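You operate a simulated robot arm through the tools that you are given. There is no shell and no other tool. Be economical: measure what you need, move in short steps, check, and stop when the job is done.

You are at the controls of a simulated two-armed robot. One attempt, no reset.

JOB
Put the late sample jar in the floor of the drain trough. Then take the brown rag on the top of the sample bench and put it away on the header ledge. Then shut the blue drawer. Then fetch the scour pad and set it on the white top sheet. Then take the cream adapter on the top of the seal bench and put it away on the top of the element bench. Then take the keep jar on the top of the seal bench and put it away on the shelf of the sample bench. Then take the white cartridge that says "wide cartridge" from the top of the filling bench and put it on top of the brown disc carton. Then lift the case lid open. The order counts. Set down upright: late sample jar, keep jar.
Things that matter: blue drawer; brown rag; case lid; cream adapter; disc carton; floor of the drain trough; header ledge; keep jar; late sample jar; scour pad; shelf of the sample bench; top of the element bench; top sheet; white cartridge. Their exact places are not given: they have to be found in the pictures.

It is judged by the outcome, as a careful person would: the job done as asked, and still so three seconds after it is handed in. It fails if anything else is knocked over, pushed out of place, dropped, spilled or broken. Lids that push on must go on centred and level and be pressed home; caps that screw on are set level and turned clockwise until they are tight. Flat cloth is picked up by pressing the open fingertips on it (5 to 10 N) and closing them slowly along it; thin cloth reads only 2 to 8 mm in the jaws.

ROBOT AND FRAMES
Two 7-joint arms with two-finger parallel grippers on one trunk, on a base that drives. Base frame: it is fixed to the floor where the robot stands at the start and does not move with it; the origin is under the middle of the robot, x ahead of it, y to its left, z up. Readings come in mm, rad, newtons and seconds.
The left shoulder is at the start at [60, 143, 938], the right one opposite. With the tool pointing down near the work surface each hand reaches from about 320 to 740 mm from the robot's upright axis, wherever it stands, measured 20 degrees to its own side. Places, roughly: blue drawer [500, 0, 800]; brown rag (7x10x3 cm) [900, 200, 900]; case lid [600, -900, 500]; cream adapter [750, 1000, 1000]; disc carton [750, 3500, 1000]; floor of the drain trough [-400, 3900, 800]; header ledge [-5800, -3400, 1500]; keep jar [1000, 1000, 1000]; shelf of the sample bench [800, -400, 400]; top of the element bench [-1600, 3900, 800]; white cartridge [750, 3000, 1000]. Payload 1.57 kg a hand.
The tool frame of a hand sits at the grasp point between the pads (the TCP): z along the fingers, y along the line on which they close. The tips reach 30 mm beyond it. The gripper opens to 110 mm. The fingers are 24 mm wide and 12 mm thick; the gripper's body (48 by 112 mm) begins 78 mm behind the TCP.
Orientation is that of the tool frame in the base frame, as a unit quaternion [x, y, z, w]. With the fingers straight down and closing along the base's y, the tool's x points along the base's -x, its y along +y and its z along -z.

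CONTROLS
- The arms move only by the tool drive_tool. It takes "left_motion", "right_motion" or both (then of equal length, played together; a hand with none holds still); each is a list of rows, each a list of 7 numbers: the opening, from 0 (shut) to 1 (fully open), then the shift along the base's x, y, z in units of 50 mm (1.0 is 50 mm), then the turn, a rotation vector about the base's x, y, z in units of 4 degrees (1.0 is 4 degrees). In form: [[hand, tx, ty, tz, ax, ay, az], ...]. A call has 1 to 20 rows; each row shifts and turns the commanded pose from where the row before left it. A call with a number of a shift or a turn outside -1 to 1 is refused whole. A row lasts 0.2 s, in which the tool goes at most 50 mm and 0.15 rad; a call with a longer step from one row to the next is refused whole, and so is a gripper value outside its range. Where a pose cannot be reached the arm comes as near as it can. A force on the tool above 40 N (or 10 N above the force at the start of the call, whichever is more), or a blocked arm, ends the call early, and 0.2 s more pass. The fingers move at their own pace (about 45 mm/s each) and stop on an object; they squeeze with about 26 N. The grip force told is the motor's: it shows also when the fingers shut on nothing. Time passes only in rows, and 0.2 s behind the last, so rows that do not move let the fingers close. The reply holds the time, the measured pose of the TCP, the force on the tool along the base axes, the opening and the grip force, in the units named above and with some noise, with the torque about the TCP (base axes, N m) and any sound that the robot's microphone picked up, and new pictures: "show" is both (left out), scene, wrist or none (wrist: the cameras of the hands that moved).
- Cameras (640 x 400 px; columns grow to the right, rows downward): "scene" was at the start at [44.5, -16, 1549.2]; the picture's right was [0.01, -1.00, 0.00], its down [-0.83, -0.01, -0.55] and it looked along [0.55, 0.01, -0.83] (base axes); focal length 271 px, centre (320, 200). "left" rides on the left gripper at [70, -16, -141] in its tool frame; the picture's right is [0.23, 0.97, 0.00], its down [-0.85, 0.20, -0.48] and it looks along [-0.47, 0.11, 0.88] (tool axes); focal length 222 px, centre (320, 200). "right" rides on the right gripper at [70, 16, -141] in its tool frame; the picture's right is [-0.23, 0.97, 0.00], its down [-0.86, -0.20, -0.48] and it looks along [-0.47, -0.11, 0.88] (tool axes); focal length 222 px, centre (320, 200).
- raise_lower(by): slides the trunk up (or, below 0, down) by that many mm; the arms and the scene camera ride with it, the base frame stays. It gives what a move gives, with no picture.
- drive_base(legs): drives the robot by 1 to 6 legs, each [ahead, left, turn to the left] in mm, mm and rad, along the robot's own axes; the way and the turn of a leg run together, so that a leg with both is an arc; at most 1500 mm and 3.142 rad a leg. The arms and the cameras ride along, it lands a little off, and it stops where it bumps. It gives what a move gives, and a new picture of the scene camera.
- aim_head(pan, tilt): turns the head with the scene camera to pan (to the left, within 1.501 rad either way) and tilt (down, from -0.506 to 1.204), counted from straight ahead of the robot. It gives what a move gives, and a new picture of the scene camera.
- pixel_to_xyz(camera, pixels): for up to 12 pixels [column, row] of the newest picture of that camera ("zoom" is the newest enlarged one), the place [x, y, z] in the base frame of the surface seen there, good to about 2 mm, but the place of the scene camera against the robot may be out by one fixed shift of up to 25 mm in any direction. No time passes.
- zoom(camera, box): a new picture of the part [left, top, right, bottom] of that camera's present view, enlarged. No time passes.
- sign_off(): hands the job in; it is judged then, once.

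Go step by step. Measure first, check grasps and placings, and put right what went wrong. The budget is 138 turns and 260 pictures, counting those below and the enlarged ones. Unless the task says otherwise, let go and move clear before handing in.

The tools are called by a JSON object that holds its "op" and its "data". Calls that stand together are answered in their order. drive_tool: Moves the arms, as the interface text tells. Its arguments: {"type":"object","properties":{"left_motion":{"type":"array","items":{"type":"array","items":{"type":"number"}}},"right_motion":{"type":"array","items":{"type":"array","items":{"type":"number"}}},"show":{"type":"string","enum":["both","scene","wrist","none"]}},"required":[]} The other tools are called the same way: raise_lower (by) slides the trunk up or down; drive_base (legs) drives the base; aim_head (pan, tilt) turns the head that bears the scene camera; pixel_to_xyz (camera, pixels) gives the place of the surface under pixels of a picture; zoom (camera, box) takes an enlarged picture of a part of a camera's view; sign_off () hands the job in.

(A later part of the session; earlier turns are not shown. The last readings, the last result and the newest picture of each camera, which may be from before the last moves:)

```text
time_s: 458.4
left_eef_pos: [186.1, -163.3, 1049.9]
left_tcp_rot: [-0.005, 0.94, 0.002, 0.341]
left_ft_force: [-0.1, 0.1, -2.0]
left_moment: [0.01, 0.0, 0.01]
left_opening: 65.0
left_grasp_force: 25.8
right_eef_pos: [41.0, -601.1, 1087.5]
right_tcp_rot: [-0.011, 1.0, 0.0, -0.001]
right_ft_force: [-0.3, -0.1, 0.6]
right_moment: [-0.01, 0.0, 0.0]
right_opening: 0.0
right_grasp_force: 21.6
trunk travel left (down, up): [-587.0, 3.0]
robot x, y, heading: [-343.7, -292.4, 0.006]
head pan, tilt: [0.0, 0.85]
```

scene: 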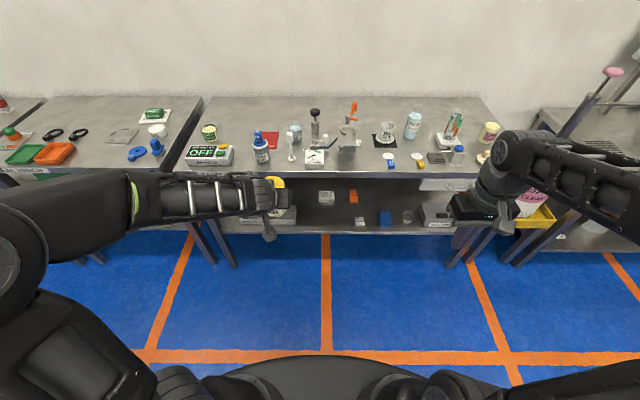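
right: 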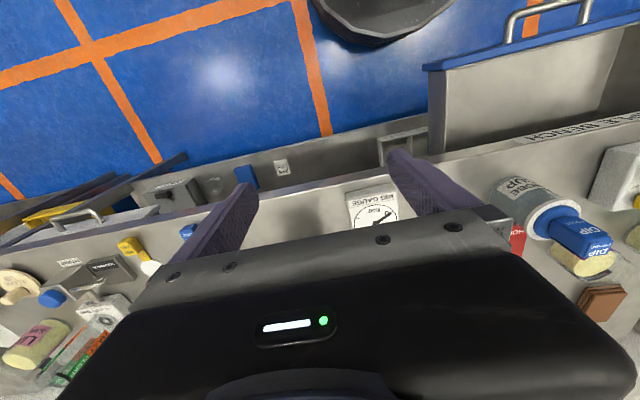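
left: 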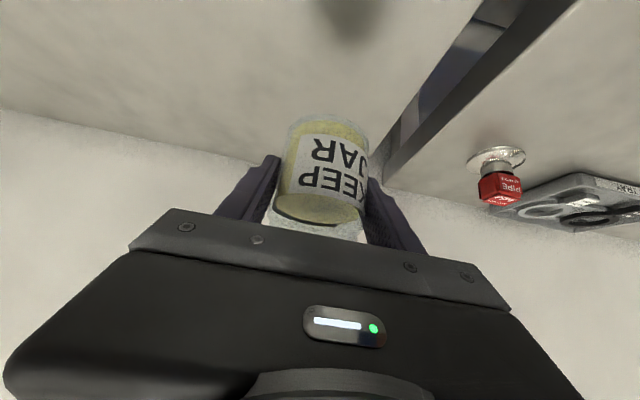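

The shelf has free room at about (325,220), between the tray and the JAR LABEL. I zoom and measure.

{"op": "zoom", "data": {"camera": "scene", "box": [240, 160, 480, 250]}}

{"op": "pixel_to_xyz", "data": {"camera": "scene", "pixels": [[325, 222], [325, 215], [325, 231], [300, 222], [345, 222], [326, 204], [354, 226], [296, 210], [300, 232], [340, 210], [330, 177], [354, 203]]}}

```text
2.67 times, centred on (360, 205) of scene
```

zoom: 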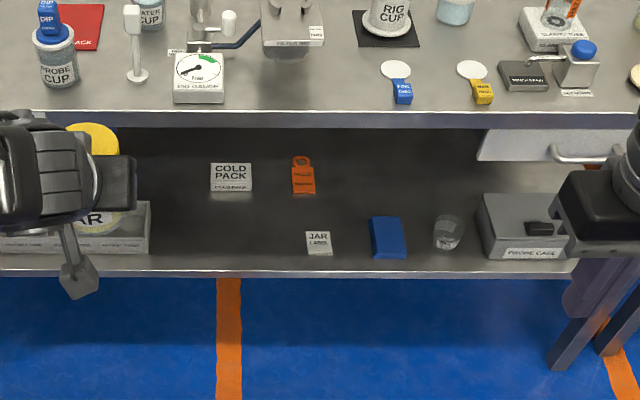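

```text
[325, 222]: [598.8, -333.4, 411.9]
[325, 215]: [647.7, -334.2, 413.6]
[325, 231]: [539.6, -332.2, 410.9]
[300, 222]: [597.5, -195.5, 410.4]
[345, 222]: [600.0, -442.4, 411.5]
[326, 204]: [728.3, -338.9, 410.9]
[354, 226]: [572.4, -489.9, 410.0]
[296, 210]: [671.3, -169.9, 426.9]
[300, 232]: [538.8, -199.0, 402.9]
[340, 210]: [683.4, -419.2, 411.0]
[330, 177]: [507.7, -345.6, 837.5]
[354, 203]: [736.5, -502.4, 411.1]
```

The shelf (z≈401) is free around x 540–710, y -170..-440. I tuck the right hand, lower the trunk by 550 mm so the jar comes to shelf height, and strafe to y≈-310.

{"op": "drive_tool", "data": {"right_motion": [[0, -0.5, 0, 0.5, 0, 0, 0], [0, -0.5, 0, 0.5, 0, 0, 0], [0, -0.5, 0, 0.5, 0, 0, 0], [0, 0, 0, 0.5, 0, 0, 0]], "show": "none"}}

{"op": "raise_lower", "data": {"by": -550}}

{"op": "drive_base", "data": {"legs": [[0, -146, -0.004], [330, 0, 0]]}}

```text
time_s: 459.4
left_eef_pos: [188.6, -162.0, 1048.5]
left_tcp_rot: [-0.004, 0.94, 0.002, 0.34]
left_ft_force: [0.0, -0.3, -2.9]
left_moment: [0.02, 0.06, 0.02]
left_opening: 64.8
left_grasp_force: 25.7
right_eef_pos: [-34.3, -601.2, 1173.7]
right_tcp_rot: [-0.012, 1.0, -0.001, -0.002]
right_ft_force: [0.9, -0.7, -1.1]
right_moment: [0.03, 0.0, -0.01]
right_opening: 0.0
right_grasp_force: 20.9
right hand out of reach, approached as far as the arm can: row 4
trunk travel left (down, up): [-587.0, 3.0]
robot x, y, heading: [-341.2, -290.3, 0.008]
head pan, tilt: [0.0, 0.85]
```

```text
refused: -550 is not a number from -400 to 400
```

```text
time_s: 462.6
left_eef_pos: [517.7, -316.2, 1048.9]
left_tcp_rot: [0.0, 0.94, 0.0, 0.341]
left_ft_force: [0.5, -0.8, -2.9]
left_moment: [0.02, 0.01, 0.01]
left_opening: 64.6
left_grasp_force: 26.1
right_eef_pos: [291.5, -751.9, 1173.4]
right_tcp_rot: [-0.007, 1.0, 0.001, -0.002]
right_ft_force: [0.2, 0.0, 0.9]
right_moment: [0.03, -0.02, -0.01]
right_opening: 0.0
right_grasp_force: 21.5
trunk travel left (down, up): [-587.0, 3.0]
robot x, y, heading: [-10.8, -437.9, -0.001]
head pan, tilt: [0.0, 0.85]
```

scene: 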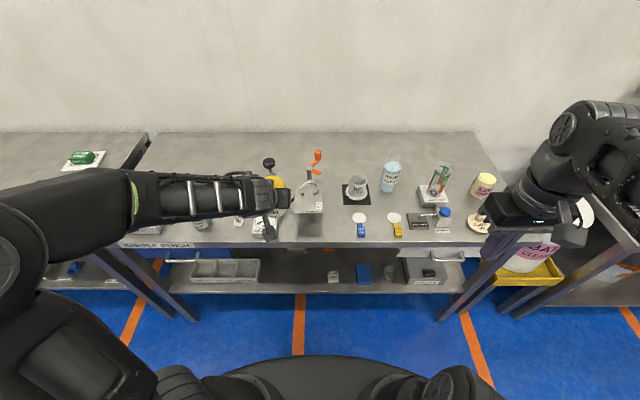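

Lowering is limited to 400 per call, and the base already went ahead. I back off 260 mm first, then lower in two steps.

{"op": "drive_base", "data": {"legs": [[-260, 0, 0]]}}

{"op": "raise_lower", "data": {"by": -300}}

{"op": "raise_lower", "data": {"by": -250}}

{"op": "drive_base", "data": {"legs": [[250, 0, 0]]}}

```text
time_s: 464.4
left_eef_pos: [261.6, -314.6, 1050.8]
left_tcp_rot: [0.0, 0.94, 0.0, 0.341]
left_ft_force: [-0.4, -0.7, -1.8]
left_moment: [-0.02, -0.01, 0.01]
left_opening: 64.8
left_grasp_force: 26.1
right_eef_pos: [35.3, -752.3, 1175.5]
right_tcp_rot: [-0.007, 1.0, 0.0, -0.001]
right_ft_force: [-0.2, -0.6, 0.2]
right_moment: [0.01, -0.01, 0.01]
right_opening: 0.0
right_grasp_force: 22.1
trunk travel left (down, up): [-587.0, 3.0]
robot x, y, heading: [-266.3, -436.3, -0.008]
head pan, tilt: [0.0, 0.85]
```

scene: 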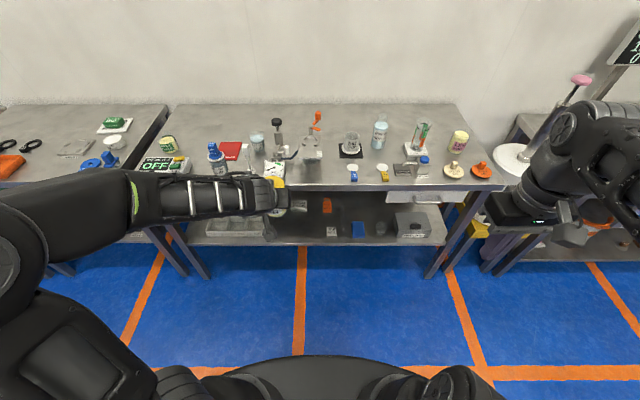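

```text
time_s: 467.4
left_eef_pos: [262.7, -313.9, 749.9]
left_tcp_rot: [0.0, 0.94, 0.0, 0.341]
left_ft_force: [-0.1, -0.3, -2.7]
left_moment: [-0.02, -0.01, 0.02]
left_opening: 64.6
left_grasp_force: 26.1
right_eef_pos: [37.4, -751.3, 874.9]
right_tcp_rot: [-0.006, 1.0, 0.0, -0.001]
right_ft_force: [0.1, -0.1, -0.1]
right_moment: [-0.01, -0.01, -0.02]
right_opening: 0.0
right_grasp_force: 21.6
trunk travel left (down, up): [-287.0, 303.0]
robot x, y, heading: [-268.5, -435.9, -0.008]
head pan, tilt: [0.0, 0.85]
```

```text
time_s: 470.0
left_eef_pos: [262.6, -315.0, 500.7]
left_tcp_rot: [0.0, 0.94, 0.0, 0.341]
left_ft_force: [0.4, 0.4, -1.7]
left_moment: [0.03, 0.01, 0.01]
left_opening: 64.2
left_grasp_force: 26.1
right_eef_pos: [35.7, -751.3, 624.9]
right_tcp_rot: [-0.007, 1.0, 0.0, -0.001]
right_ft_force: [-0.2, 0.5, 0.5]
right_moment: [0.01, 0.0, -0.02]
right_opening: 0.0
right_grasp_force: 21.4
trunk travel left (down, up): [-37.0, 553.0]
robot x, y, heading: [-269.3, -438.0, -0.007]
head pan, tilt: [0.0, 0.85]
```

```text
time_s: 471.8
left_eef_pos: [513.5, -315.1, 499.8]
left_tcp_rot: [-0.001, 0.94, -0.001, 0.341]
left_ft_force: [0.3, -0.4, -2.1]
left_moment: [-0.03, 0.04, 0.03]
left_opening: 64.4
left_grasp_force: 26.1
right_eef_pos: [286.6, -753.3, 624.7]
right_tcp_rot: [-0.007, 1.0, 0.001, -0.001]
right_ft_force: [0.2, 0.8, -0.1]
right_moment: [0.02, -0.02, -0.06]
right_opening: 0.0
right_grasp_force: 21.0
trunk travel left (down, up): [-37.0, 553.0]
robot x, y, heading: [-15.9, -439.3, -0.003]
head pan, tilt: [0.0, 0.85]
```

scene: 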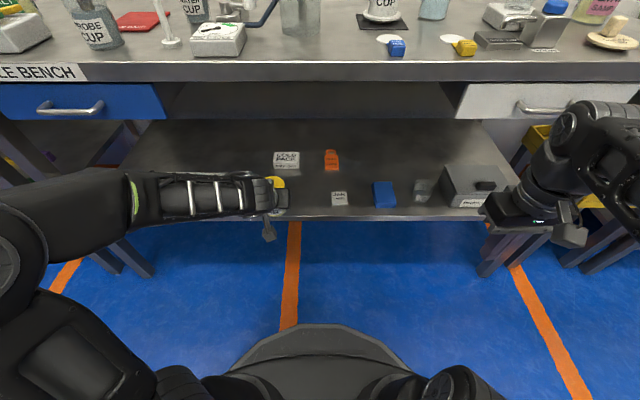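

The jar is now at shelf height in front of it. I look with the wrist camera and measure the shelf.

{"op": "drive_tool", "data": {"left_motion": [[0, 0, 0, 0, 0, 0, 0]], "show": "wrist"}}

{"op": "pixel_to_xyz", "data": {"camera": "left", "pixels": [[250, 120], [400, 120], [400, 150], [240, 150], [180, 120], [450, 160], [330, 100], [320, 130]]}}

```text
time_s: 472.2
left_eef_pos: [511.7, -316.1, 498.9]
left_tcp_rot: [0.0, 0.94, 0.0, 0.342]
left_ft_force: [-0.8, -0.6, -3.9]
left_moment: [0.05, 0.01, 0.02]
left_opening: 64.7
left_grasp_force: 26.0
right_eef_pos: [285.7, -752.9, 623.5]
right_tcp_rot: [-0.007, 1.0, 0.0, -0.001]
right_ft_force: [0.0, 0.8, 0.4]
right_moment: [0.0, 0.01, -0.02]
right_opening: 0.0
right_grasp_force: 20.9
trunk travel left (down, up): [-37.0, 553.0]
robot x, y, heading: [-16.4, -437.8, 0.001]
head pan, tilt: [0.0, 0.85]
```

left: 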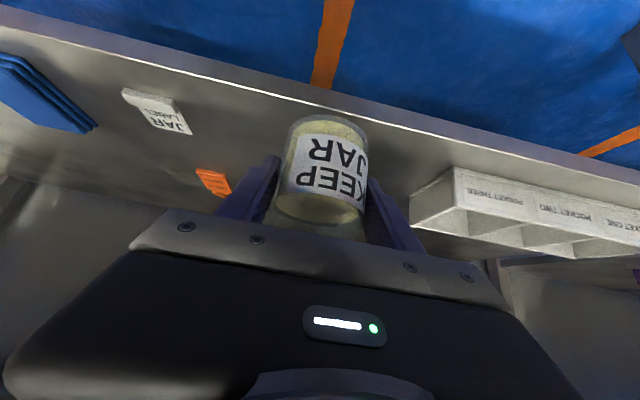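

```text
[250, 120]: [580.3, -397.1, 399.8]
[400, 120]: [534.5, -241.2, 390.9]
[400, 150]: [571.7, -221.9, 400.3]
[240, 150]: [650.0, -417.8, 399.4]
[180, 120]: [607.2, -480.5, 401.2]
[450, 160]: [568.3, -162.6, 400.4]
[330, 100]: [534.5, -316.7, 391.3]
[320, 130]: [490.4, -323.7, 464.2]
```

Shelf top z≈400, front edge x≈535. I drive 105 mm ahead and lower the jar gently onto it at (617,-316).

{"op": "drive_base", "data": {"legs": [[105, 0, 0]]}}

{"op": "drive_tool", "data": {"left_motion": [[0, 0, 0, -0.3, 0, 0, 0], [0, 0, 0, -0.3, 0, 0, 0], [0, 0, 0, -0.2, 0, 0, 0], [0, 0, 0, -0.1, 0, 0, 0], [0, 0, 0, -0.06, 0, 0, 0], [0, 0, 0, 0, 0, 0, 0]]}}

```text
time_s: 473.4
left_eef_pos: [617.6, -316.5, 500.0]
left_tcp_rot: [0.0, 0.94, 0.0, 0.342]
left_ft_force: [0.3, 0.1, -1.9]
left_moment: [-0.01, -0.01, -0.03]
left_opening: 64.7
left_grasp_force: 26.0
right_eef_pos: [391.6, -752.7, 624.3]
right_tcp_rot: [-0.007, 1.0, 0.0, -0.001]
right_ft_force: [0.3, -0.4, 0.0]
right_moment: [0.02, -0.01, 0.0]
right_opening: 0.1
right_grasp_force: 21.6
trunk travel left (down, up): [-37.0, 553.0]
robot x, y, heading: [85.9, -441.3, -0.006]
head pan, tilt: [0.0, 0.85]
```

scene: 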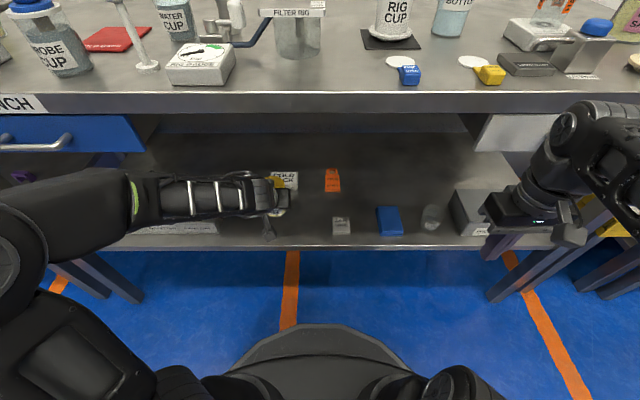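

```text
time_s: 474.8
left_eef_pos: [617.0, -315.9, 450.8]
left_tcp_rot: [0.001, 0.94, 0.0, 0.341]
left_ft_force: [0.7, 0.1, -2.2]
left_moment: [-0.03, 0.02, 0.03]
left_opening: 64.3
left_grasp_force: 25.6
right_eef_pos: [392.6, -752.9, 624.3]
right_tcp_rot: [-0.007, 1.0, 0.001, -0.001]
right_ft_force: [-0.6, -1.8, -0.1]
right_moment: [0.01, 0.03, 0.01]
right_opening: 0.1
right_grasp_force: 21.3
trunk travel left (down, up): [-37.0, 553.0]
robot x, y, heading: [80.9, -443.5, -0.005]
head pan, tilt: [0.0, 0.85]
```

scene: 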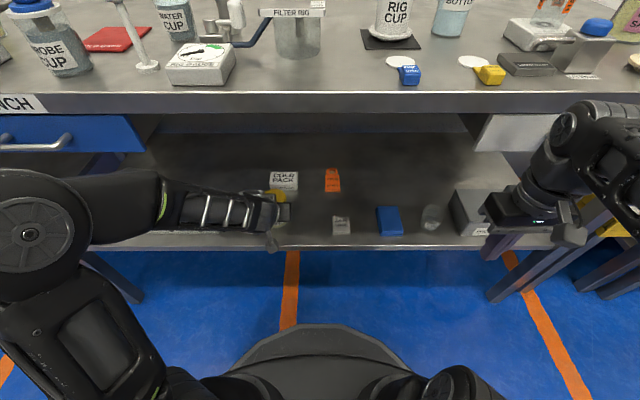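
left: 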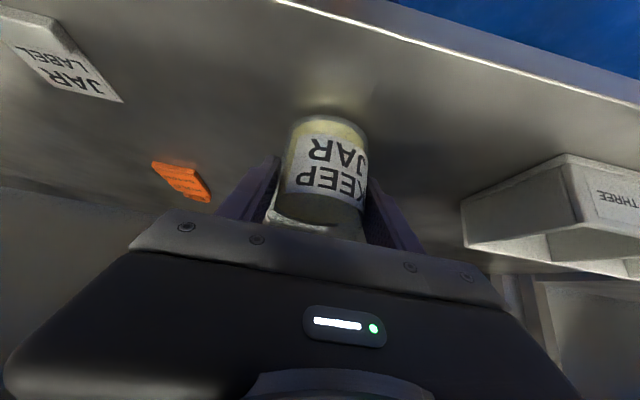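

Just above the shelf. I lower in fine steps.

{"op": "drive_tool", "data": {"left_motion": [[0, 0, 0, -0.05, 0, 0, 0], [0, 0, 0, -0.03, 0, 0, 0], [0, 0, 0, -0.03, 0, 0, 0], [0, 0, 0, 0, 0, 0, 0]], "show": "none"}}

```text
time_s: 475.8
left_eef_pos: [616.4, -317.1, 446.8]
left_tcp_rot: [-0.001, 0.94, 0.0, 0.342]
left_ft_force: [-1.4, 1.6, 3.7]
left_moment: [-0.14, 0.02, -0.01]
left_opening: 64.3
left_grasp_force: 25.7
right_eef_pos: [391.1, -752.2, 625.0]
right_tcp_rot: [-0.007, 1.0, 0.0, -0.001]
right_ft_force: [0.3, -1.1, 0.4]
right_moment: [0.01, -0.03, -0.02]
right_opening: 0.0
right_grasp_force: 21.4
trunk travel left (down, up): [-37.0, 553.0]
robot x, y, heading: [88.7, -440.3, 0.0]
head pan, tilt: [0.0, 0.85]
```

It touches (≈6 N). I release and back out along the tool axis.

{"op": "drive_tool", "data": {"left_motion": [[0.62, 0, 0, 0, 0, 0, 0], [0.7, 0, 0, 0, 0, 0, 0], [0.8, 0, 0, 0, 0, 0, 0], [0.85, 0, 0, 0, 0, 0, 0], [0.85, -0.15, 0, 0.18, 0, 0, 0], [0.85, -0.4, 0, 0.4, 0, 0, 0], [0.85, -0.5, 0, 0.4, 0, 0, 0], [0.85, -0.5, 0, 0.2, 0, 0, 0]]}}

```text
time_s: 477.6
left_eef_pos: [538.3, -315.8, 503.9]
left_tcp_rot: [0.002, 0.94, -0.001, 0.342]
left_ft_force: [0.0, -0.1, 0.2]
left_moment: [0.0, -0.01, -0.02]
left_opening: 93.2
left_grasp_force: 0.0
right_eef_pos: [390.9, -752.1, 624.3]
right_tcp_rot: [-0.007, 1.0, 0.0, -0.001]
right_ft_force: [0.7, -1.4, -0.7]
right_moment: [-0.02, 0.02, -0.02]
right_opening: 0.1
right_grasp_force: 20.9
trunk travel left (down, up): [-37.0, 553.0]
robot x, y, heading: [86.7, -439.7, -0.005]
head pan, tilt: [0.0, 0.85]
```

scene: 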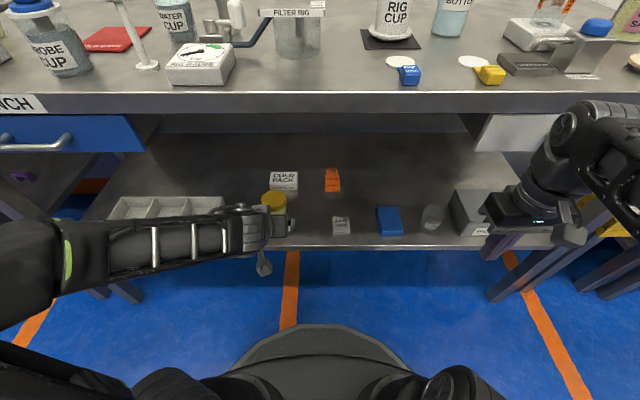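
left: 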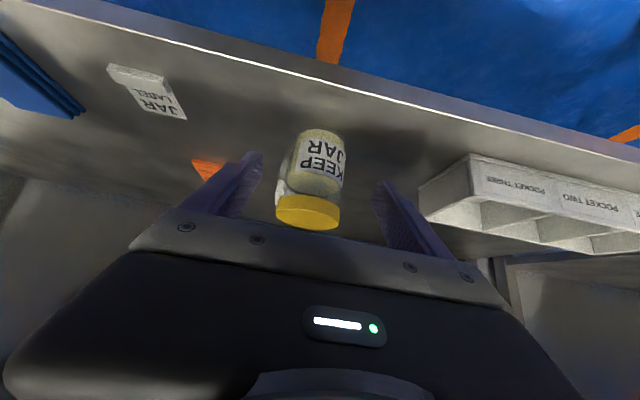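

The keep jar stands upright on the shelf. I back off, raise the trunk and go to the filling bench (y≈3000).

{"op": "drive_base", "data": {"legs": [[-480, 0, 0.005]]}}

{"op": "raise_lower", "data": {"by": 400}}

{"op": "raise_lower", "data": {"by": 150}}

{"op": "drive_base", "data": {"legs": [[0, 1150, 0], [0, 1150, 0], [0, 1150, 0]]}}

{"op": "aim_head", "data": {"pan": 0.0, "tilt": 0.7}}

```text
time_s: 480.4
left_eef_pos: [51.5, -313.9, 503.8]
left_tcp_rot: [-0.002, 0.94, 0.001, 0.342]
left_ft_force: [0.1, 0.4, -1.0]
left_moment: [0.0, 0.0, 0.02]
left_opening: 93.5
left_grasp_force: 0.1
right_eef_pos: [-93.2, -751.5, 625.6]
right_tcp_rot: [-0.011, 1.0, 0.0, -0.001]
right_ft_force: [-0.1, 0.3, 0.4]
right_moment: [-0.01, -0.01, -0.01]
right_opening: 0.0
right_grasp_force: 20.8
trunk travel left (down, up): [-37.0, 553.0]
robot x, y, heading: [-397.5, -439.6, 0.003]
head pan, tilt: [0.0, 0.85]
```

scene: 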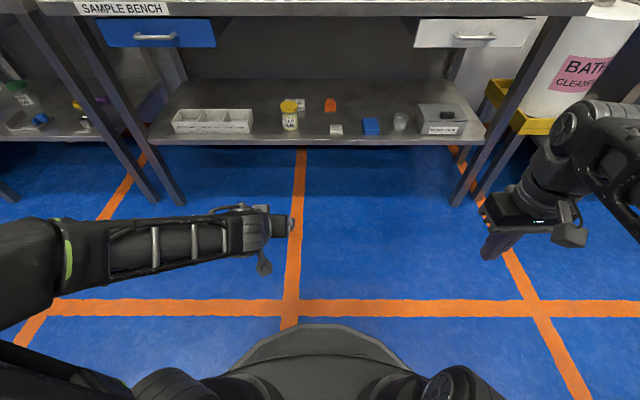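

```text
time_s: 484.3
left_eef_pos: [51.9, -313.1, 903.4]
left_tcp_rot: [-0.002, 0.94, 0.0, 0.341]
left_ft_force: [-0.3, 0.5, 0.6]
left_moment: [-0.04, 0.01, -0.01]
left_opening: 93.5
left_grasp_force: 0.1
right_eef_pos: [-92.4, -751.4, 1025.3]
right_tcp_rot: [-0.011, 1.0, 0.0, -0.001]
right_ft_force: [0.8, -0.9, 0.9]
right_moment: [0.0, 0.0, 0.0]
right_opening: 0.1
right_grasp_force: 21.3
trunk travel left (down, up): [-437.0, 153.0]
robot x, y, heading: [-399.6, -442.6, 0.003]
head pan, tilt: [0.0, 0.85]
```

```text
time_s: 486.0
left_eef_pos: [50.6, -312.2, 1054.0]
left_tcp_rot: [-0.003, 0.94, 0.002, 0.341]
left_ft_force: [-0.7, -0.6, 0.1]
left_moment: [-0.03, 0.03, 0.01]
left_opening: 93.4
left_grasp_force: 0.0
right_eef_pos: [-91.8, -751.3, 1173.8]
right_tcp_rot: [-0.011, 1.0, 0.0, 0.0]
right_ft_force: [0.1, 0.3, 0.8]
right_moment: [0.0, 0.01, 0.01]
right_opening: 0.1
right_grasp_force: 21.3
trunk travel left (down, up): [-587.0, 3.0]
robot x, y, heading: [-400.2, -438.1, 0.002]
head pan, tilt: [0.0, 0.85]
```

```text
time_s: 502.9
left_eef_pos: [123.5, 3141.4, 1053.8]
left_tcp_rot: [0.005, 0.94, -0.002, 0.341]
left_ft_force: [-0.7, 1.1, -0.1]
left_moment: [-0.02, 0.02, 0.0]
left_opening: 93.5
left_grasp_force: 0.0
right_eef_pos: [-29.5, 2706.8, 1174.5]
right_tcp_rot: [-0.002, 1.0, 0.0, -0.001]
right_ft_force: [-0.3, 1.0, -0.3]
right_moment: [0.0, 0.0, 0.02]
right_opening: 0.1
right_grasp_force: 20.9
trunk travel left (down, up): [-587.0, 3.0]
robot x, y, heading: [-329.8, 3024.6, -0.018]
head pan, tilt: [0.0, 0.85]
```

scene: 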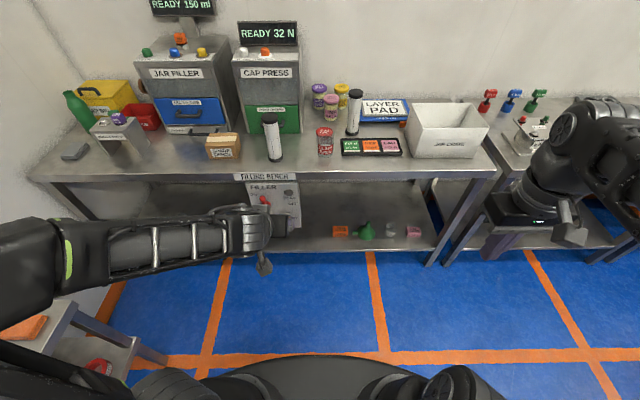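

```text
time_s: 503.6
left_eef_pos: [122.2, 3141.1, 1054.0]
left_tcp_rot: [0.006, 0.94, -0.002, 0.341]
left_ft_force: [0.8, 0.1, -0.5]
left_moment: [0.0, -0.01, 0.0]
left_opening: 93.5
left_grasp_force: 0.1
right_eef_pos: [-29.9, 2704.8, 1173.4]
right_tcp_rot: [0.0, 1.0, 0.0, -0.001]
right_ft_force: [0.2, -0.1, -0.4]
right_moment: [0.0, 0.01, 0.0]
right_opening: 0.3
right_grasp_force: 21.6
trunk travel left (down, up): [-587.0, 3.0]
robot x, y, heading: [-328.0, 3021.3, -0.011]
head pan, tilt: [0.0, 0.7]
```

scene: 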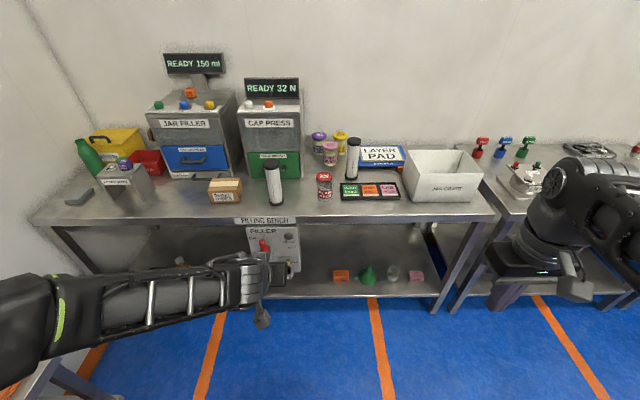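

Two white cartridges stand at (273,183) and (352,158); a brown carton is at (225,190). I zoom to read their labels.

{"op": "zoom", "data": {"camera": "scene", "box": [190, 120, 420, 230]}}

{"op": "zoom", "data": {"camera": "scene", "box": [250, 150, 300, 215]}}

{"op": "zoom", "data": {"camera": "scene", "box": [330, 130, 380, 190]}}

{"op": "pixel_to_xyz", "data": {"camera": "scene", "pixels": [[273, 165], [274, 185], [275, 203], [352, 142], [352, 160], [352, 177], [224, 186], [225, 197], [209, 198], [242, 198], [225, 180], [325, 195]]}}

```text
2.78 times, centred on (305, 175) of scene
```

zoom: 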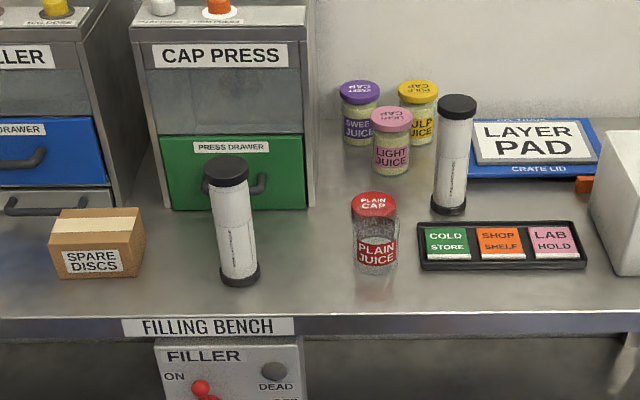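

```text
6.15 times, centred on (275, 182) of scene
```

zoom: 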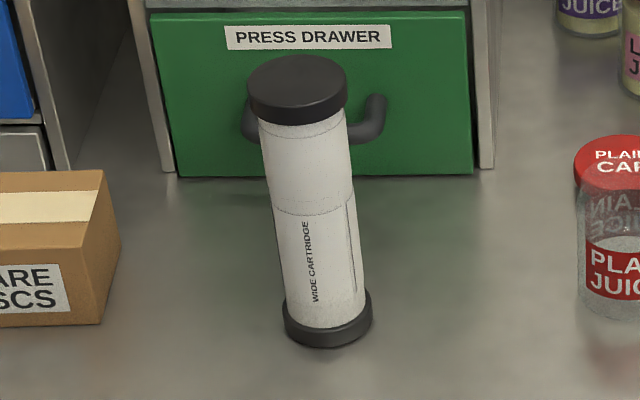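

```text
6.67 times, centred on (355, 160) of scene
```

zoom: 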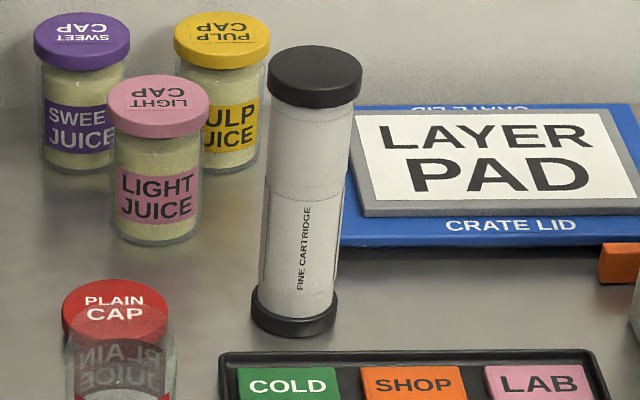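

```text
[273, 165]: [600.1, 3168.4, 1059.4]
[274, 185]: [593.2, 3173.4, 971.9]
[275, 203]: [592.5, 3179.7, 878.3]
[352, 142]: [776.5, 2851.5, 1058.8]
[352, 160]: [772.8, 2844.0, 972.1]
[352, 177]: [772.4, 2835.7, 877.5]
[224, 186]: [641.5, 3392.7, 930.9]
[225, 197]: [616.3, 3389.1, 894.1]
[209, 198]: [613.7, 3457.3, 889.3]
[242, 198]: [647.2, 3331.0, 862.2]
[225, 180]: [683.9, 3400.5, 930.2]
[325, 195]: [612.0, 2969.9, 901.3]
```

The WIDE CARTRIDGE is the one at (273,183): front x≈593, y≈3195, z 850–1060. The SPARE DISCS carton top is z≈921. I drive nearer and look with the wrist camera.

{"op": "drive_base", "data": {"legs": [[365, 55, 0.011]]}}

{"op": "drive_tool", "data": {"left_motion": [[1, 0, 0, 0, 0, 0, 0], [1, 0, 0, 0, 0, 0, 0]], "show": "wrist"}}

```text
time_s: 505.9
left_eef_pos: [483.2, 3200.7, 1053.2]
left_tcp_rot: [-0.001, 0.94, 0.001, 0.341]
left_ft_force: [0.4, -0.2, -0.3]
left_moment: [0.01, 0.03, -0.01]
left_opening: 93.5
left_grasp_force: 0.1
right_eef_pos: [337.7, 2762.9, 1173.4]
right_tcp_rot: [-0.008, 1.0, 0.0, -0.002]
right_ft_force: [0.0, -0.2, -0.5]
right_moment: [-0.04, 0.01, 0.02]
right_opening: 0.1
right_grasp_force: 21.3
trunk travel left (down, up): [-587.0, 3.0]
robot x, y, heading: [35.9, 3075.1, -0.004]
head pan, tilt: [0.0, 0.7]
```

scene: 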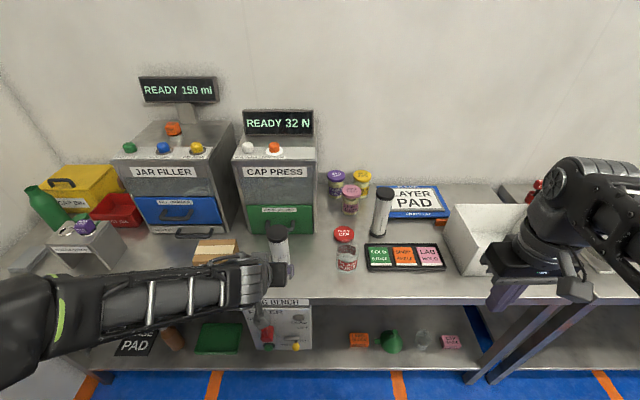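

```text
time_s: 506.5
left_eef_pos: [481.9, 3200.7, 1052.6]
left_tcp_rot: [0.0, 0.94, -0.001, 0.34]
left_ft_force: [0.5, 0.2, 0.0]
left_moment: [-0.06, -0.01, 0.01]
left_opening: 109.8
left_grasp_force: 0.0
right_eef_pos: [335.6, 2762.9, 1173.8]
right_tcp_rot: [-0.009, 1.0, 0.0, -0.001]
right_ft_force: [-0.2, -0.2, -1.0]
right_moment: [0.04, 0.0, 0.0]
right_opening: 0.0
right_grasp_force: 21.5
trunk travel left (down, up): [-587.0, 3.0]
robot x, y, heading: [31.2, 3072.6, -0.0]
head pan, tilt: [0.0, 0.7]
```

left: 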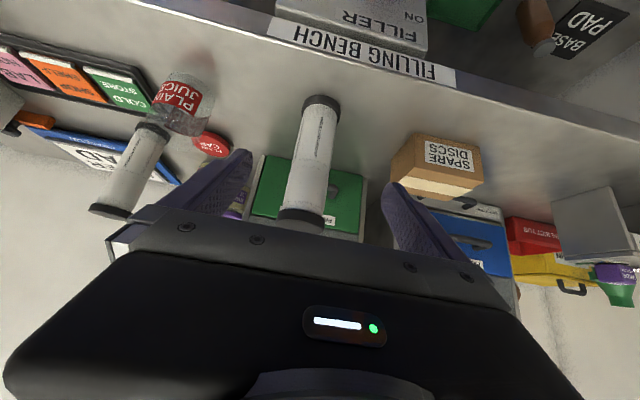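

{"op": "pixel_to_xyz", "data": {"camera": "left", "pixels": [[321, 106], [318, 140], [298, 150], [334, 150], [308, 190], [303, 212], [302, 225], [420, 165], [465, 165], [400, 175], [475, 185], [440, 190]]}}

{"op": "zoom", "data": {"camera": "left", "box": [240, 70, 500, 240]}}

```text
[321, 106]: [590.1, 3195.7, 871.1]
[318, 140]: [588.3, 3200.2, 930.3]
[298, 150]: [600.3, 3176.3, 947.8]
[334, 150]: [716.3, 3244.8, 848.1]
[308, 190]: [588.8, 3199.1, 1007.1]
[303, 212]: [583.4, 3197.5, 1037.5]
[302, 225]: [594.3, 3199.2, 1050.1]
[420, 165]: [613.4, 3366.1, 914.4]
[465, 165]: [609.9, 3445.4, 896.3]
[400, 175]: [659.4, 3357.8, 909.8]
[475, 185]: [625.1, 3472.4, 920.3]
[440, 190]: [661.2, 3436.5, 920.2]
```

```text
2.35 times, centred on (370, 155) of left
```

zoom: 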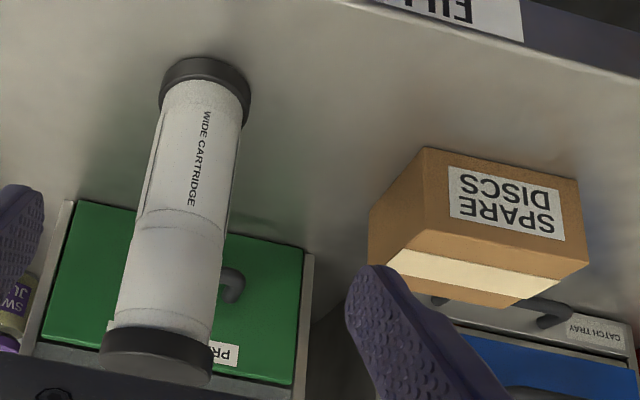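

The cartridge's axis is about (614,3200), ≈52 mm across, top ≈1050. I tip the hand to 50° and approach along the tool axis to z≈965.

{"op": "drive_tool", "data": {"left_motion": [[1, 0.31, 0, -0.11, 0, -0.85, 0], [1, 0.31, 0, -0.11, 0, -0.85, 0], [1, 0.31, 0, -0.11, 0, -0.85, 0], [1, 0.42, 0, -0.36, 0, 0, 0], [1, 0.42, 0, -0.36, 0, 0, 0], [1, 0.42, 0, -0.36, 0, 0, 0], [1, 0.42, 0, -0.36, 0, 0, 0], [1, 0, 0, 0, 0, 0, 0]], "show": "wrist"}}

```text
time_s: 508.3
left_eef_pos: [613.5, 3202.6, 966.0]
left_tcp_rot: [-0.001, 0.906, 0.001, 0.423]
left_ft_force: [-0.2, -0.3, -0.4]
left_moment: [0.03, 0.0, 0.0]
left_opening: 110.0
left_grasp_force: 0.1
right_eef_pos: [336.5, 2762.6, 1175.3]
right_tcp_rot: [-0.008, 1.0, 0.0, -0.001]
right_ft_force: [0.5, -0.1, -0.2]
right_moment: [0.01, -0.01, 0.03]
right_opening: 0.1
right_grasp_force: 21.0
trunk travel left (down, up): [-587.0, 3.0]
robot x, y, heading: [34.2, 3078.0, 0.001]
head pan, tilt: [0.0, 0.7]
```

left: 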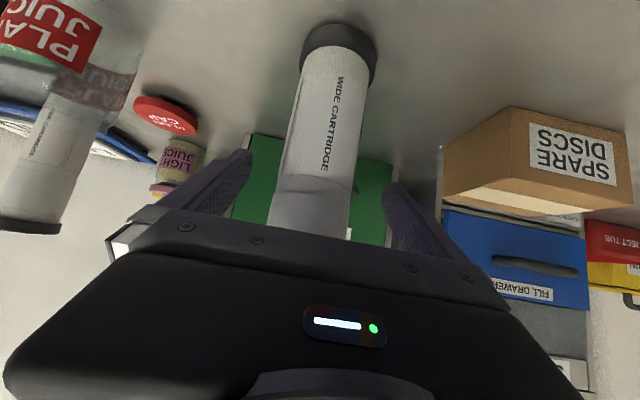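

The cartridge is between the fingers. I close and lift slowly to clear the carton.

{"op": "drive_tool", "data": {"left_motion": [[0, 0, 0, 0, 0, 0, 0], [0, 0, 0, 0, 0, 0, 0], [0, 0, 0, 0, 0, 0, 0], [0, 0, 0, 0, 0, 0, 0], [0, 0, 0, 0, 0, 0, 0], [0, 0, 0, 0, 0, 0, 0], [0, 0, 0, 0, 0, 0, 0], [0, 0, 0, 0.06, 0, 0, 0], [0, 0, 0, 0.1, 0, 0, 0], [0, 0, 0, 0.15, 0, 0, 0], [0, 0, 0, 0.2, 0, 0, 0], [0, 0, 0, 0.3, 0, 0, 0], [0, -0.2, 0, 0.4, 0, 0, 0], [0, -0.3, 0, 0.4, 0, 0, 0], [0, -0.3, 0, 0.4, 0, 0, 0], [0, -0.2, 0, 0.2, 0, 0, 0]], "show": "wrist"}}

{"op": "pixel_to_xyz", "data": {"camera": "left", "pixels": [[345, 30], [340, 45], [335, 80], [325, 150]]}}

```text
time_s: 511.7
left_eef_pos: [562.9, 3199.8, 1077.2]
left_tcp_rot: [-0.001, 0.906, 0.0, 0.424]
left_ft_force: [0.2, -1.0, -2.3]
left_moment: [0.0, 0.03, 0.01]
left_opening: 61.1
left_grasp_force: 25.9
right_eef_pos: [335.4, 2763.0, 1174.1]
right_tcp_rot: [-0.009, 1.0, 0.0, -0.001]
right_ft_force: [-0.1, -0.1, -0.2]
right_moment: [0.0, 0.01, -0.03]
right_opening: 0.2
right_grasp_force: 21.5
trunk travel left (down, up): [-587.0, 3.0]
robot x, y, heading: [33.7, 3075.4, -0.004]
head pan, tilt: [0.0, 0.7]
```

left: 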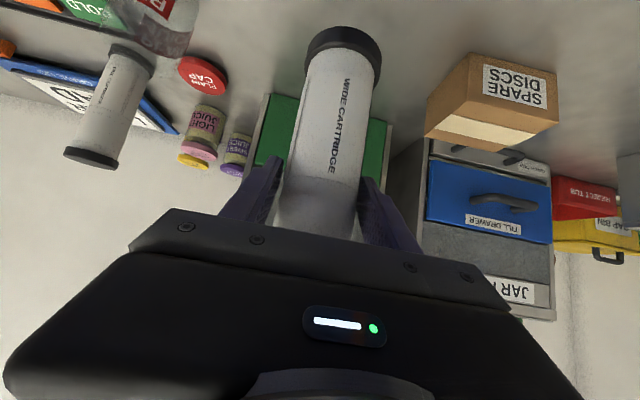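

```text
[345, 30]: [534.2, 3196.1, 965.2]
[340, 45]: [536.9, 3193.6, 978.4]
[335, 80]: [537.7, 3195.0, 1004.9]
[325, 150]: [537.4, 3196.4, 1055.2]
```

Held (61 mm, bottom 116 mm below the TCP). I measure the carton's top.

{"op": "pixel_to_xyz", "data": {"camera": "left", "pixels": [[450, 115], [500, 115], [550, 117], [440, 130], [470, 135], [500, 140], [530, 133], [430, 135], [505, 149], [480, 145], [555, 120], [462, 60]]}}

{"op": "zoom", "data": {"camera": "left", "box": [400, 40, 600, 170]}}

```text
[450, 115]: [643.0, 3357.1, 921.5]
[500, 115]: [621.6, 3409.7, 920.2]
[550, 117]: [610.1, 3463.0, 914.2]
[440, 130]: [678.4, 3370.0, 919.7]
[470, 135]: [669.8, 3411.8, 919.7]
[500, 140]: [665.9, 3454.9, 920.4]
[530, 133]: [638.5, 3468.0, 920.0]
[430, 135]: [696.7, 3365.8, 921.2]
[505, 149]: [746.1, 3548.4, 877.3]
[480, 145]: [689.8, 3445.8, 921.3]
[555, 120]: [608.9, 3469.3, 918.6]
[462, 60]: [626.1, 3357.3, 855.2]
```

```text
3.08 times, centred on (500, 105) of left
```

zoom: 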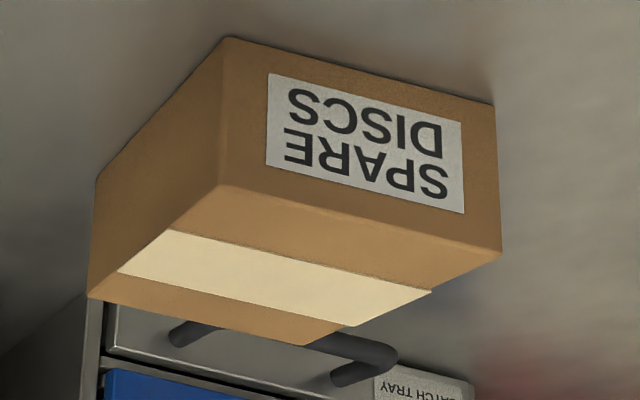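

The carton's top is z≈920, centre ≈(655,3415). I strafe 215 mm left.

{"op": "drive_base", "data": {"legs": [[0, 216, 0.003]]}}

{"op": "drive_tool", "data": {"left_motion": [[0, 0.45, 0, 0, 0, 0, 0], [0, 0.45, 0, 0, 0, 0, 0], [0, 0.45, 0, 0, 0, 0, 0], [0, 0.3, 0, 0, 0, 0, 0], [0, 0, 0, 0, 0, 0, 0]]}}

{"op": "pixel_to_xyz", "data": {"camera": "left", "pixels": [[260, 70], [290, 40], [400, 60], [390, 90], [250, 110], [400, 110], [330, 15], [380, 40]]}}

```text
time_s: 513.3
left_eef_pos: [563.8, 3412.9, 1075.8]
left_tcp_rot: [-0.002, 0.906, 0.0, 0.423]
left_ft_force: [0.6, 0.1, -2.1]
left_moment: [-0.06, 0.01, -0.05]
left_opening: 61.0
left_grasp_force: 25.3
right_eef_pos: [337.1, 2975.5, 1175.5]
right_tcp_rot: [-0.009, 1.0, -0.001, -0.001]
right_ft_force: [1.0, -0.5, 1.4]
right_moment: [-0.03, 0.0, -0.04]
right_opening: 0.0
right_grasp_force: 21.0
trunk travel left (down, up): [-587.0, 3.0]
robot x, y, heading: [33.5, 3288.1, 0.001]
head pan, tilt: [0.0, 0.7]
```

scene: 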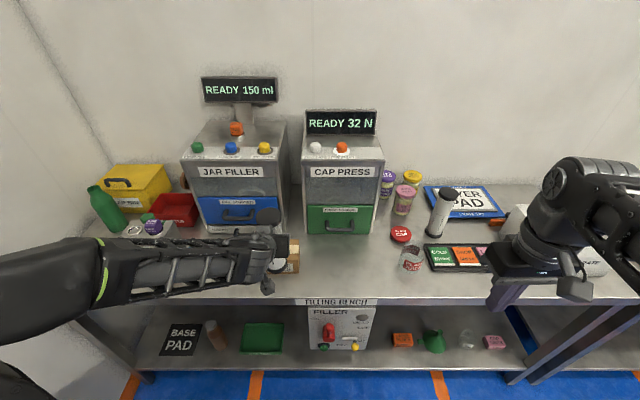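

```text
time_s: 514.5
left_eef_pos: [645.6, 3411.5, 1075.5]
left_tcp_rot: [-0.001, 0.906, 0.0, 0.423]
left_ft_force: [0.4, -1.3, -3.6]
left_moment: [-0.02, 0.01, 0.0]
left_opening: 61.1
left_grasp_force: 25.6
right_eef_pos: [337.2, 2975.0, 1175.5]
right_tcp_rot: [-0.009, 1.0, 0.0, -0.001]
right_ft_force: [0.2, 0.2, -0.2]
right_moment: [0.01, 0.03, 0.0]
right_opening: 0.0
right_grasp_force: 20.9
trunk travel left (down, up): [-587.0, 3.0]
robot x, y, heading: [30.1, 3284.1, -0.001]
head pan, tilt: [0.0, 0.7]
```

scene: 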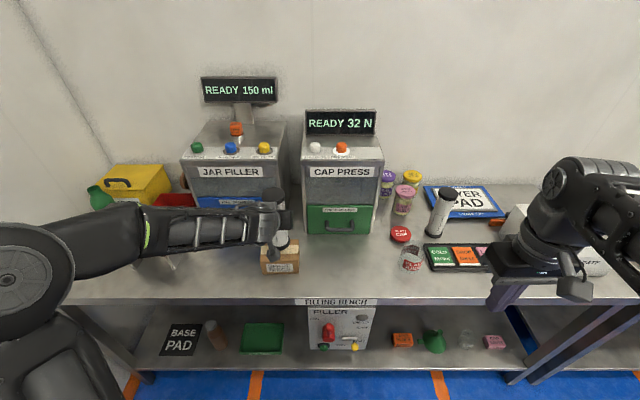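
left: 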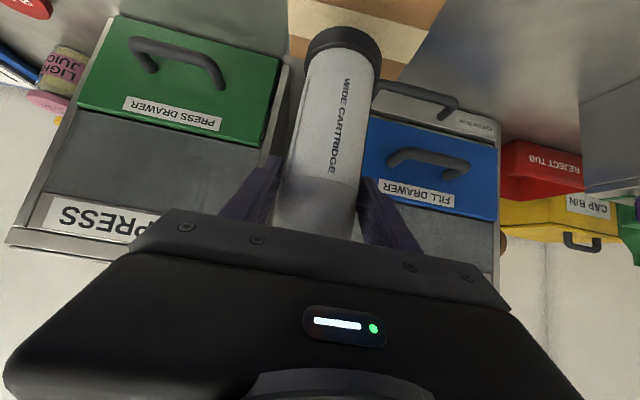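

```text
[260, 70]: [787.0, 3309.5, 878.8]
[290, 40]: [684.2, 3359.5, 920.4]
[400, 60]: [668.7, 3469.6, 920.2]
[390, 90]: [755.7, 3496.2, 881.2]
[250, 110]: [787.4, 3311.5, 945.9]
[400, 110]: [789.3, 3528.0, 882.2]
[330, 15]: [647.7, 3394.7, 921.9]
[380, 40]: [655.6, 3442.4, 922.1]
```

The cartridge is over the carton. I move 8 mm ahead and lower it towards z≈1038.

{"op": "drive_tool", "data": {"left_motion": [[0, 0.16, 0.06, -0.2, 0, 0, 0], [0, 0, 0, -0.3, 0, 0, 0], [0, 0, 0, -0.14, 0, 0, 0], [0, 0, 0, -0.06, 0, 0, 0], [0, 0, 0, 0, 0, 0, 0]], "show": "none"}}

{"op": "drive_tool", "data": {"left_motion": [[0, 0, 0, -0.04, 0, 0, 0], [0, 0, 0, -0.02, 0, 0, 0], [0, 0, 0, 0, 0, 0, 0]]}}

```text
time_s: 515.7
left_eef_pos: [652.9, 3413.7, 1039.5]
left_tcp_rot: [-0.003, 0.906, 0.002, 0.424]
left_ft_force: [0.0, 0.1, -2.5]
left_moment: [0.01, 0.02, 0.01]
left_opening: 61.2
left_grasp_force: 26.1
right_eef_pos: [337.9, 2973.6, 1174.7]
right_tcp_rot: [-0.009, 1.0, 0.0, -0.001]
right_ft_force: [-0.2, 1.0, 0.0]
right_moment: [-0.03, 0.0, -0.04]
right_opening: 0.0
right_grasp_force: 21.6
trunk travel left (down, up): [-587.0, 3.0]
robot x, y, heading: [32.0, 3287.0, -0.003]
head pan, tilt: [0.0, 0.7]
```

```text
time_s: 516.5
left_eef_pos: [654.7, 3414.9, 1037.6]
left_tcp_rot: [-0.001, 0.906, 0.0, 0.424]
left_ft_force: [-1.1, -0.1, -2.6]
left_moment: [-0.02, 0.0, 0.01]
left_opening: 61.2
left_grasp_force: 26.3
right_eef_pos: [337.6, 2973.4, 1175.0]
right_tcp_rot: [-0.009, 1.0, 0.0, -0.001]
right_ft_force: [-0.8, -0.5, -0.1]
right_moment: [-0.04, -0.01, -0.01]
right_opening: 0.0
right_grasp_force: 21.4
trunk travel left (down, up): [-587.0, 3.0]
robot x, y, heading: [28.9, 3285.6, -0.002]
head pan, tilt: [0.0, 0.7]
```

scene: 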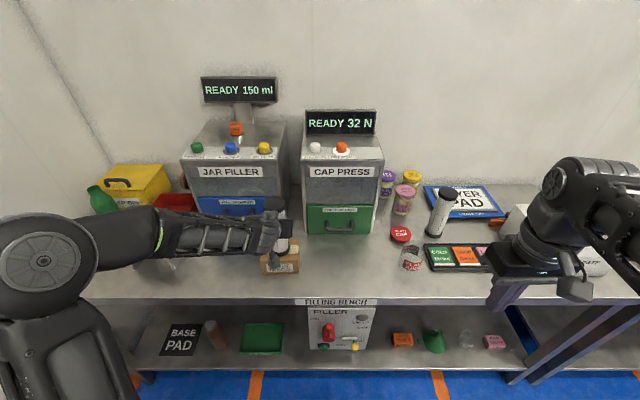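
left: 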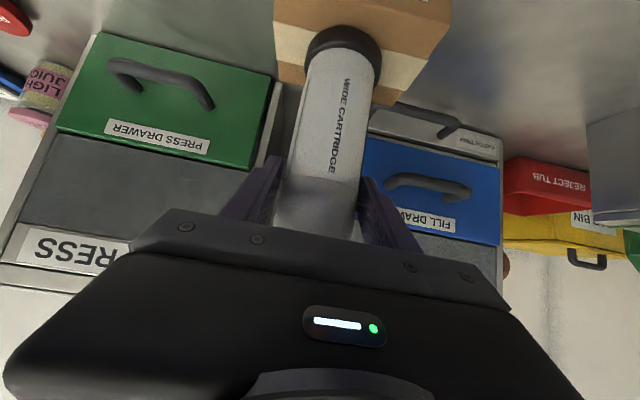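

Still ≈1–2 mm above. I lower on until contact.

{"op": "drive_tool", "data": {"left_motion": [[0, 0, 0, -0.03, 0, 0, 0], [0, 0, 0, -0.03, 0, 0, 0], [0, 0, 0, 0, 0, 0, 0]], "show": "none"}}

```text
time_s: 517.3
left_eef_pos: [654.3, 3414.2, 1036.4]
left_tcp_rot: [-0.002, 0.906, 0.001, 0.424]
left_ft_force: [1.0, 0.5, 3.2]
left_moment: [0.03, 0.09, 0.05]
left_opening: 61.2
left_grasp_force: 26.3
right_eef_pos: [336.6, 2974.2, 1174.1]
right_tcp_rot: [-0.009, 1.0, 0.001, -0.001]
right_ft_force: [-1.0, -0.5, 0.3]
right_moment: [0.0, 0.01, 0.04]
right_opening: 0.1
right_grasp_force: 21.2
trunk travel left (down, up): [-587.0, 3.0]
robot x, y, heading: [30.1, 3285.8, -0.001]
head pan, tilt: [0.0, 0.7]
```

Contact (≈6 N). I release slowly and back out along the tool axis.

{"op": "drive_tool", "data": {"left_motion": [[0.58, 0, 0, 0, 0, 0, 0], [0.64, 0, 0, 0, 0, 0, 0], [0.72, 0, 0, 0, 0, 0, 0], [0.8, 0, 0, 0, 0, 0, 0], [0.85, 0, 0, 0, 0, 0, 0], [0.85, -0.2, 0, 0.17, 0, 0, 0], [0.85, -0.4, 0, 0.32, 0, 0, 0], [0.85, -0.5, 0, 0.2, 0, 0, 0], [0.85, -0.5, 0, 0, 0, 0, 0], [0.85, -0.5, 0, 0, 0, 0, 0]]}}

```text
time_s: 519.5
left_eef_pos: [548.6, 3415.1, 1070.4]
left_tcp_rot: [-0.001, 0.906, 0.001, 0.424]
left_ft_force: [0.0, -0.3, -0.2]
left_moment: [0.01, 0.0, -0.03]
left_opening: 93.9
left_grasp_force: 0.0
right_eef_pos: [336.3, 2974.3, 1175.6]
right_tcp_rot: [-0.008, 1.0, 0.0, -0.001]
right_ft_force: [0.1, 0.1, -0.6]
right_moment: [0.03, -0.01, 0.03]
right_opening: 0.1
right_grasp_force: 21.4
trunk travel left (down, up): [-587.0, 3.0]
robot x, y, heading: [30.5, 3284.8, 0.003]
head pan, tilt: [0.0, 0.7]
```

scene: 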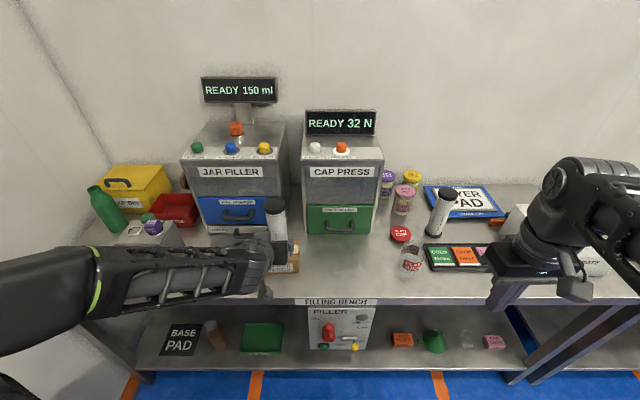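
left: 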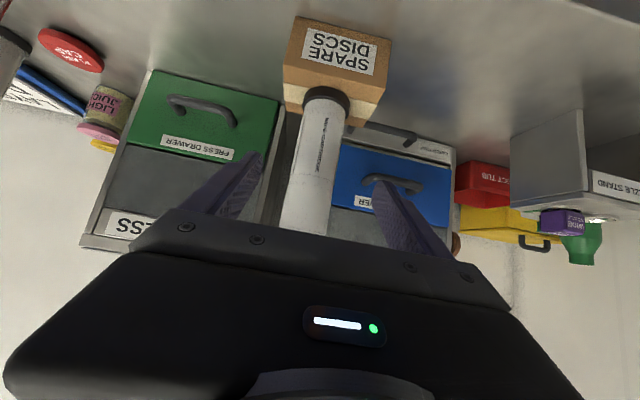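

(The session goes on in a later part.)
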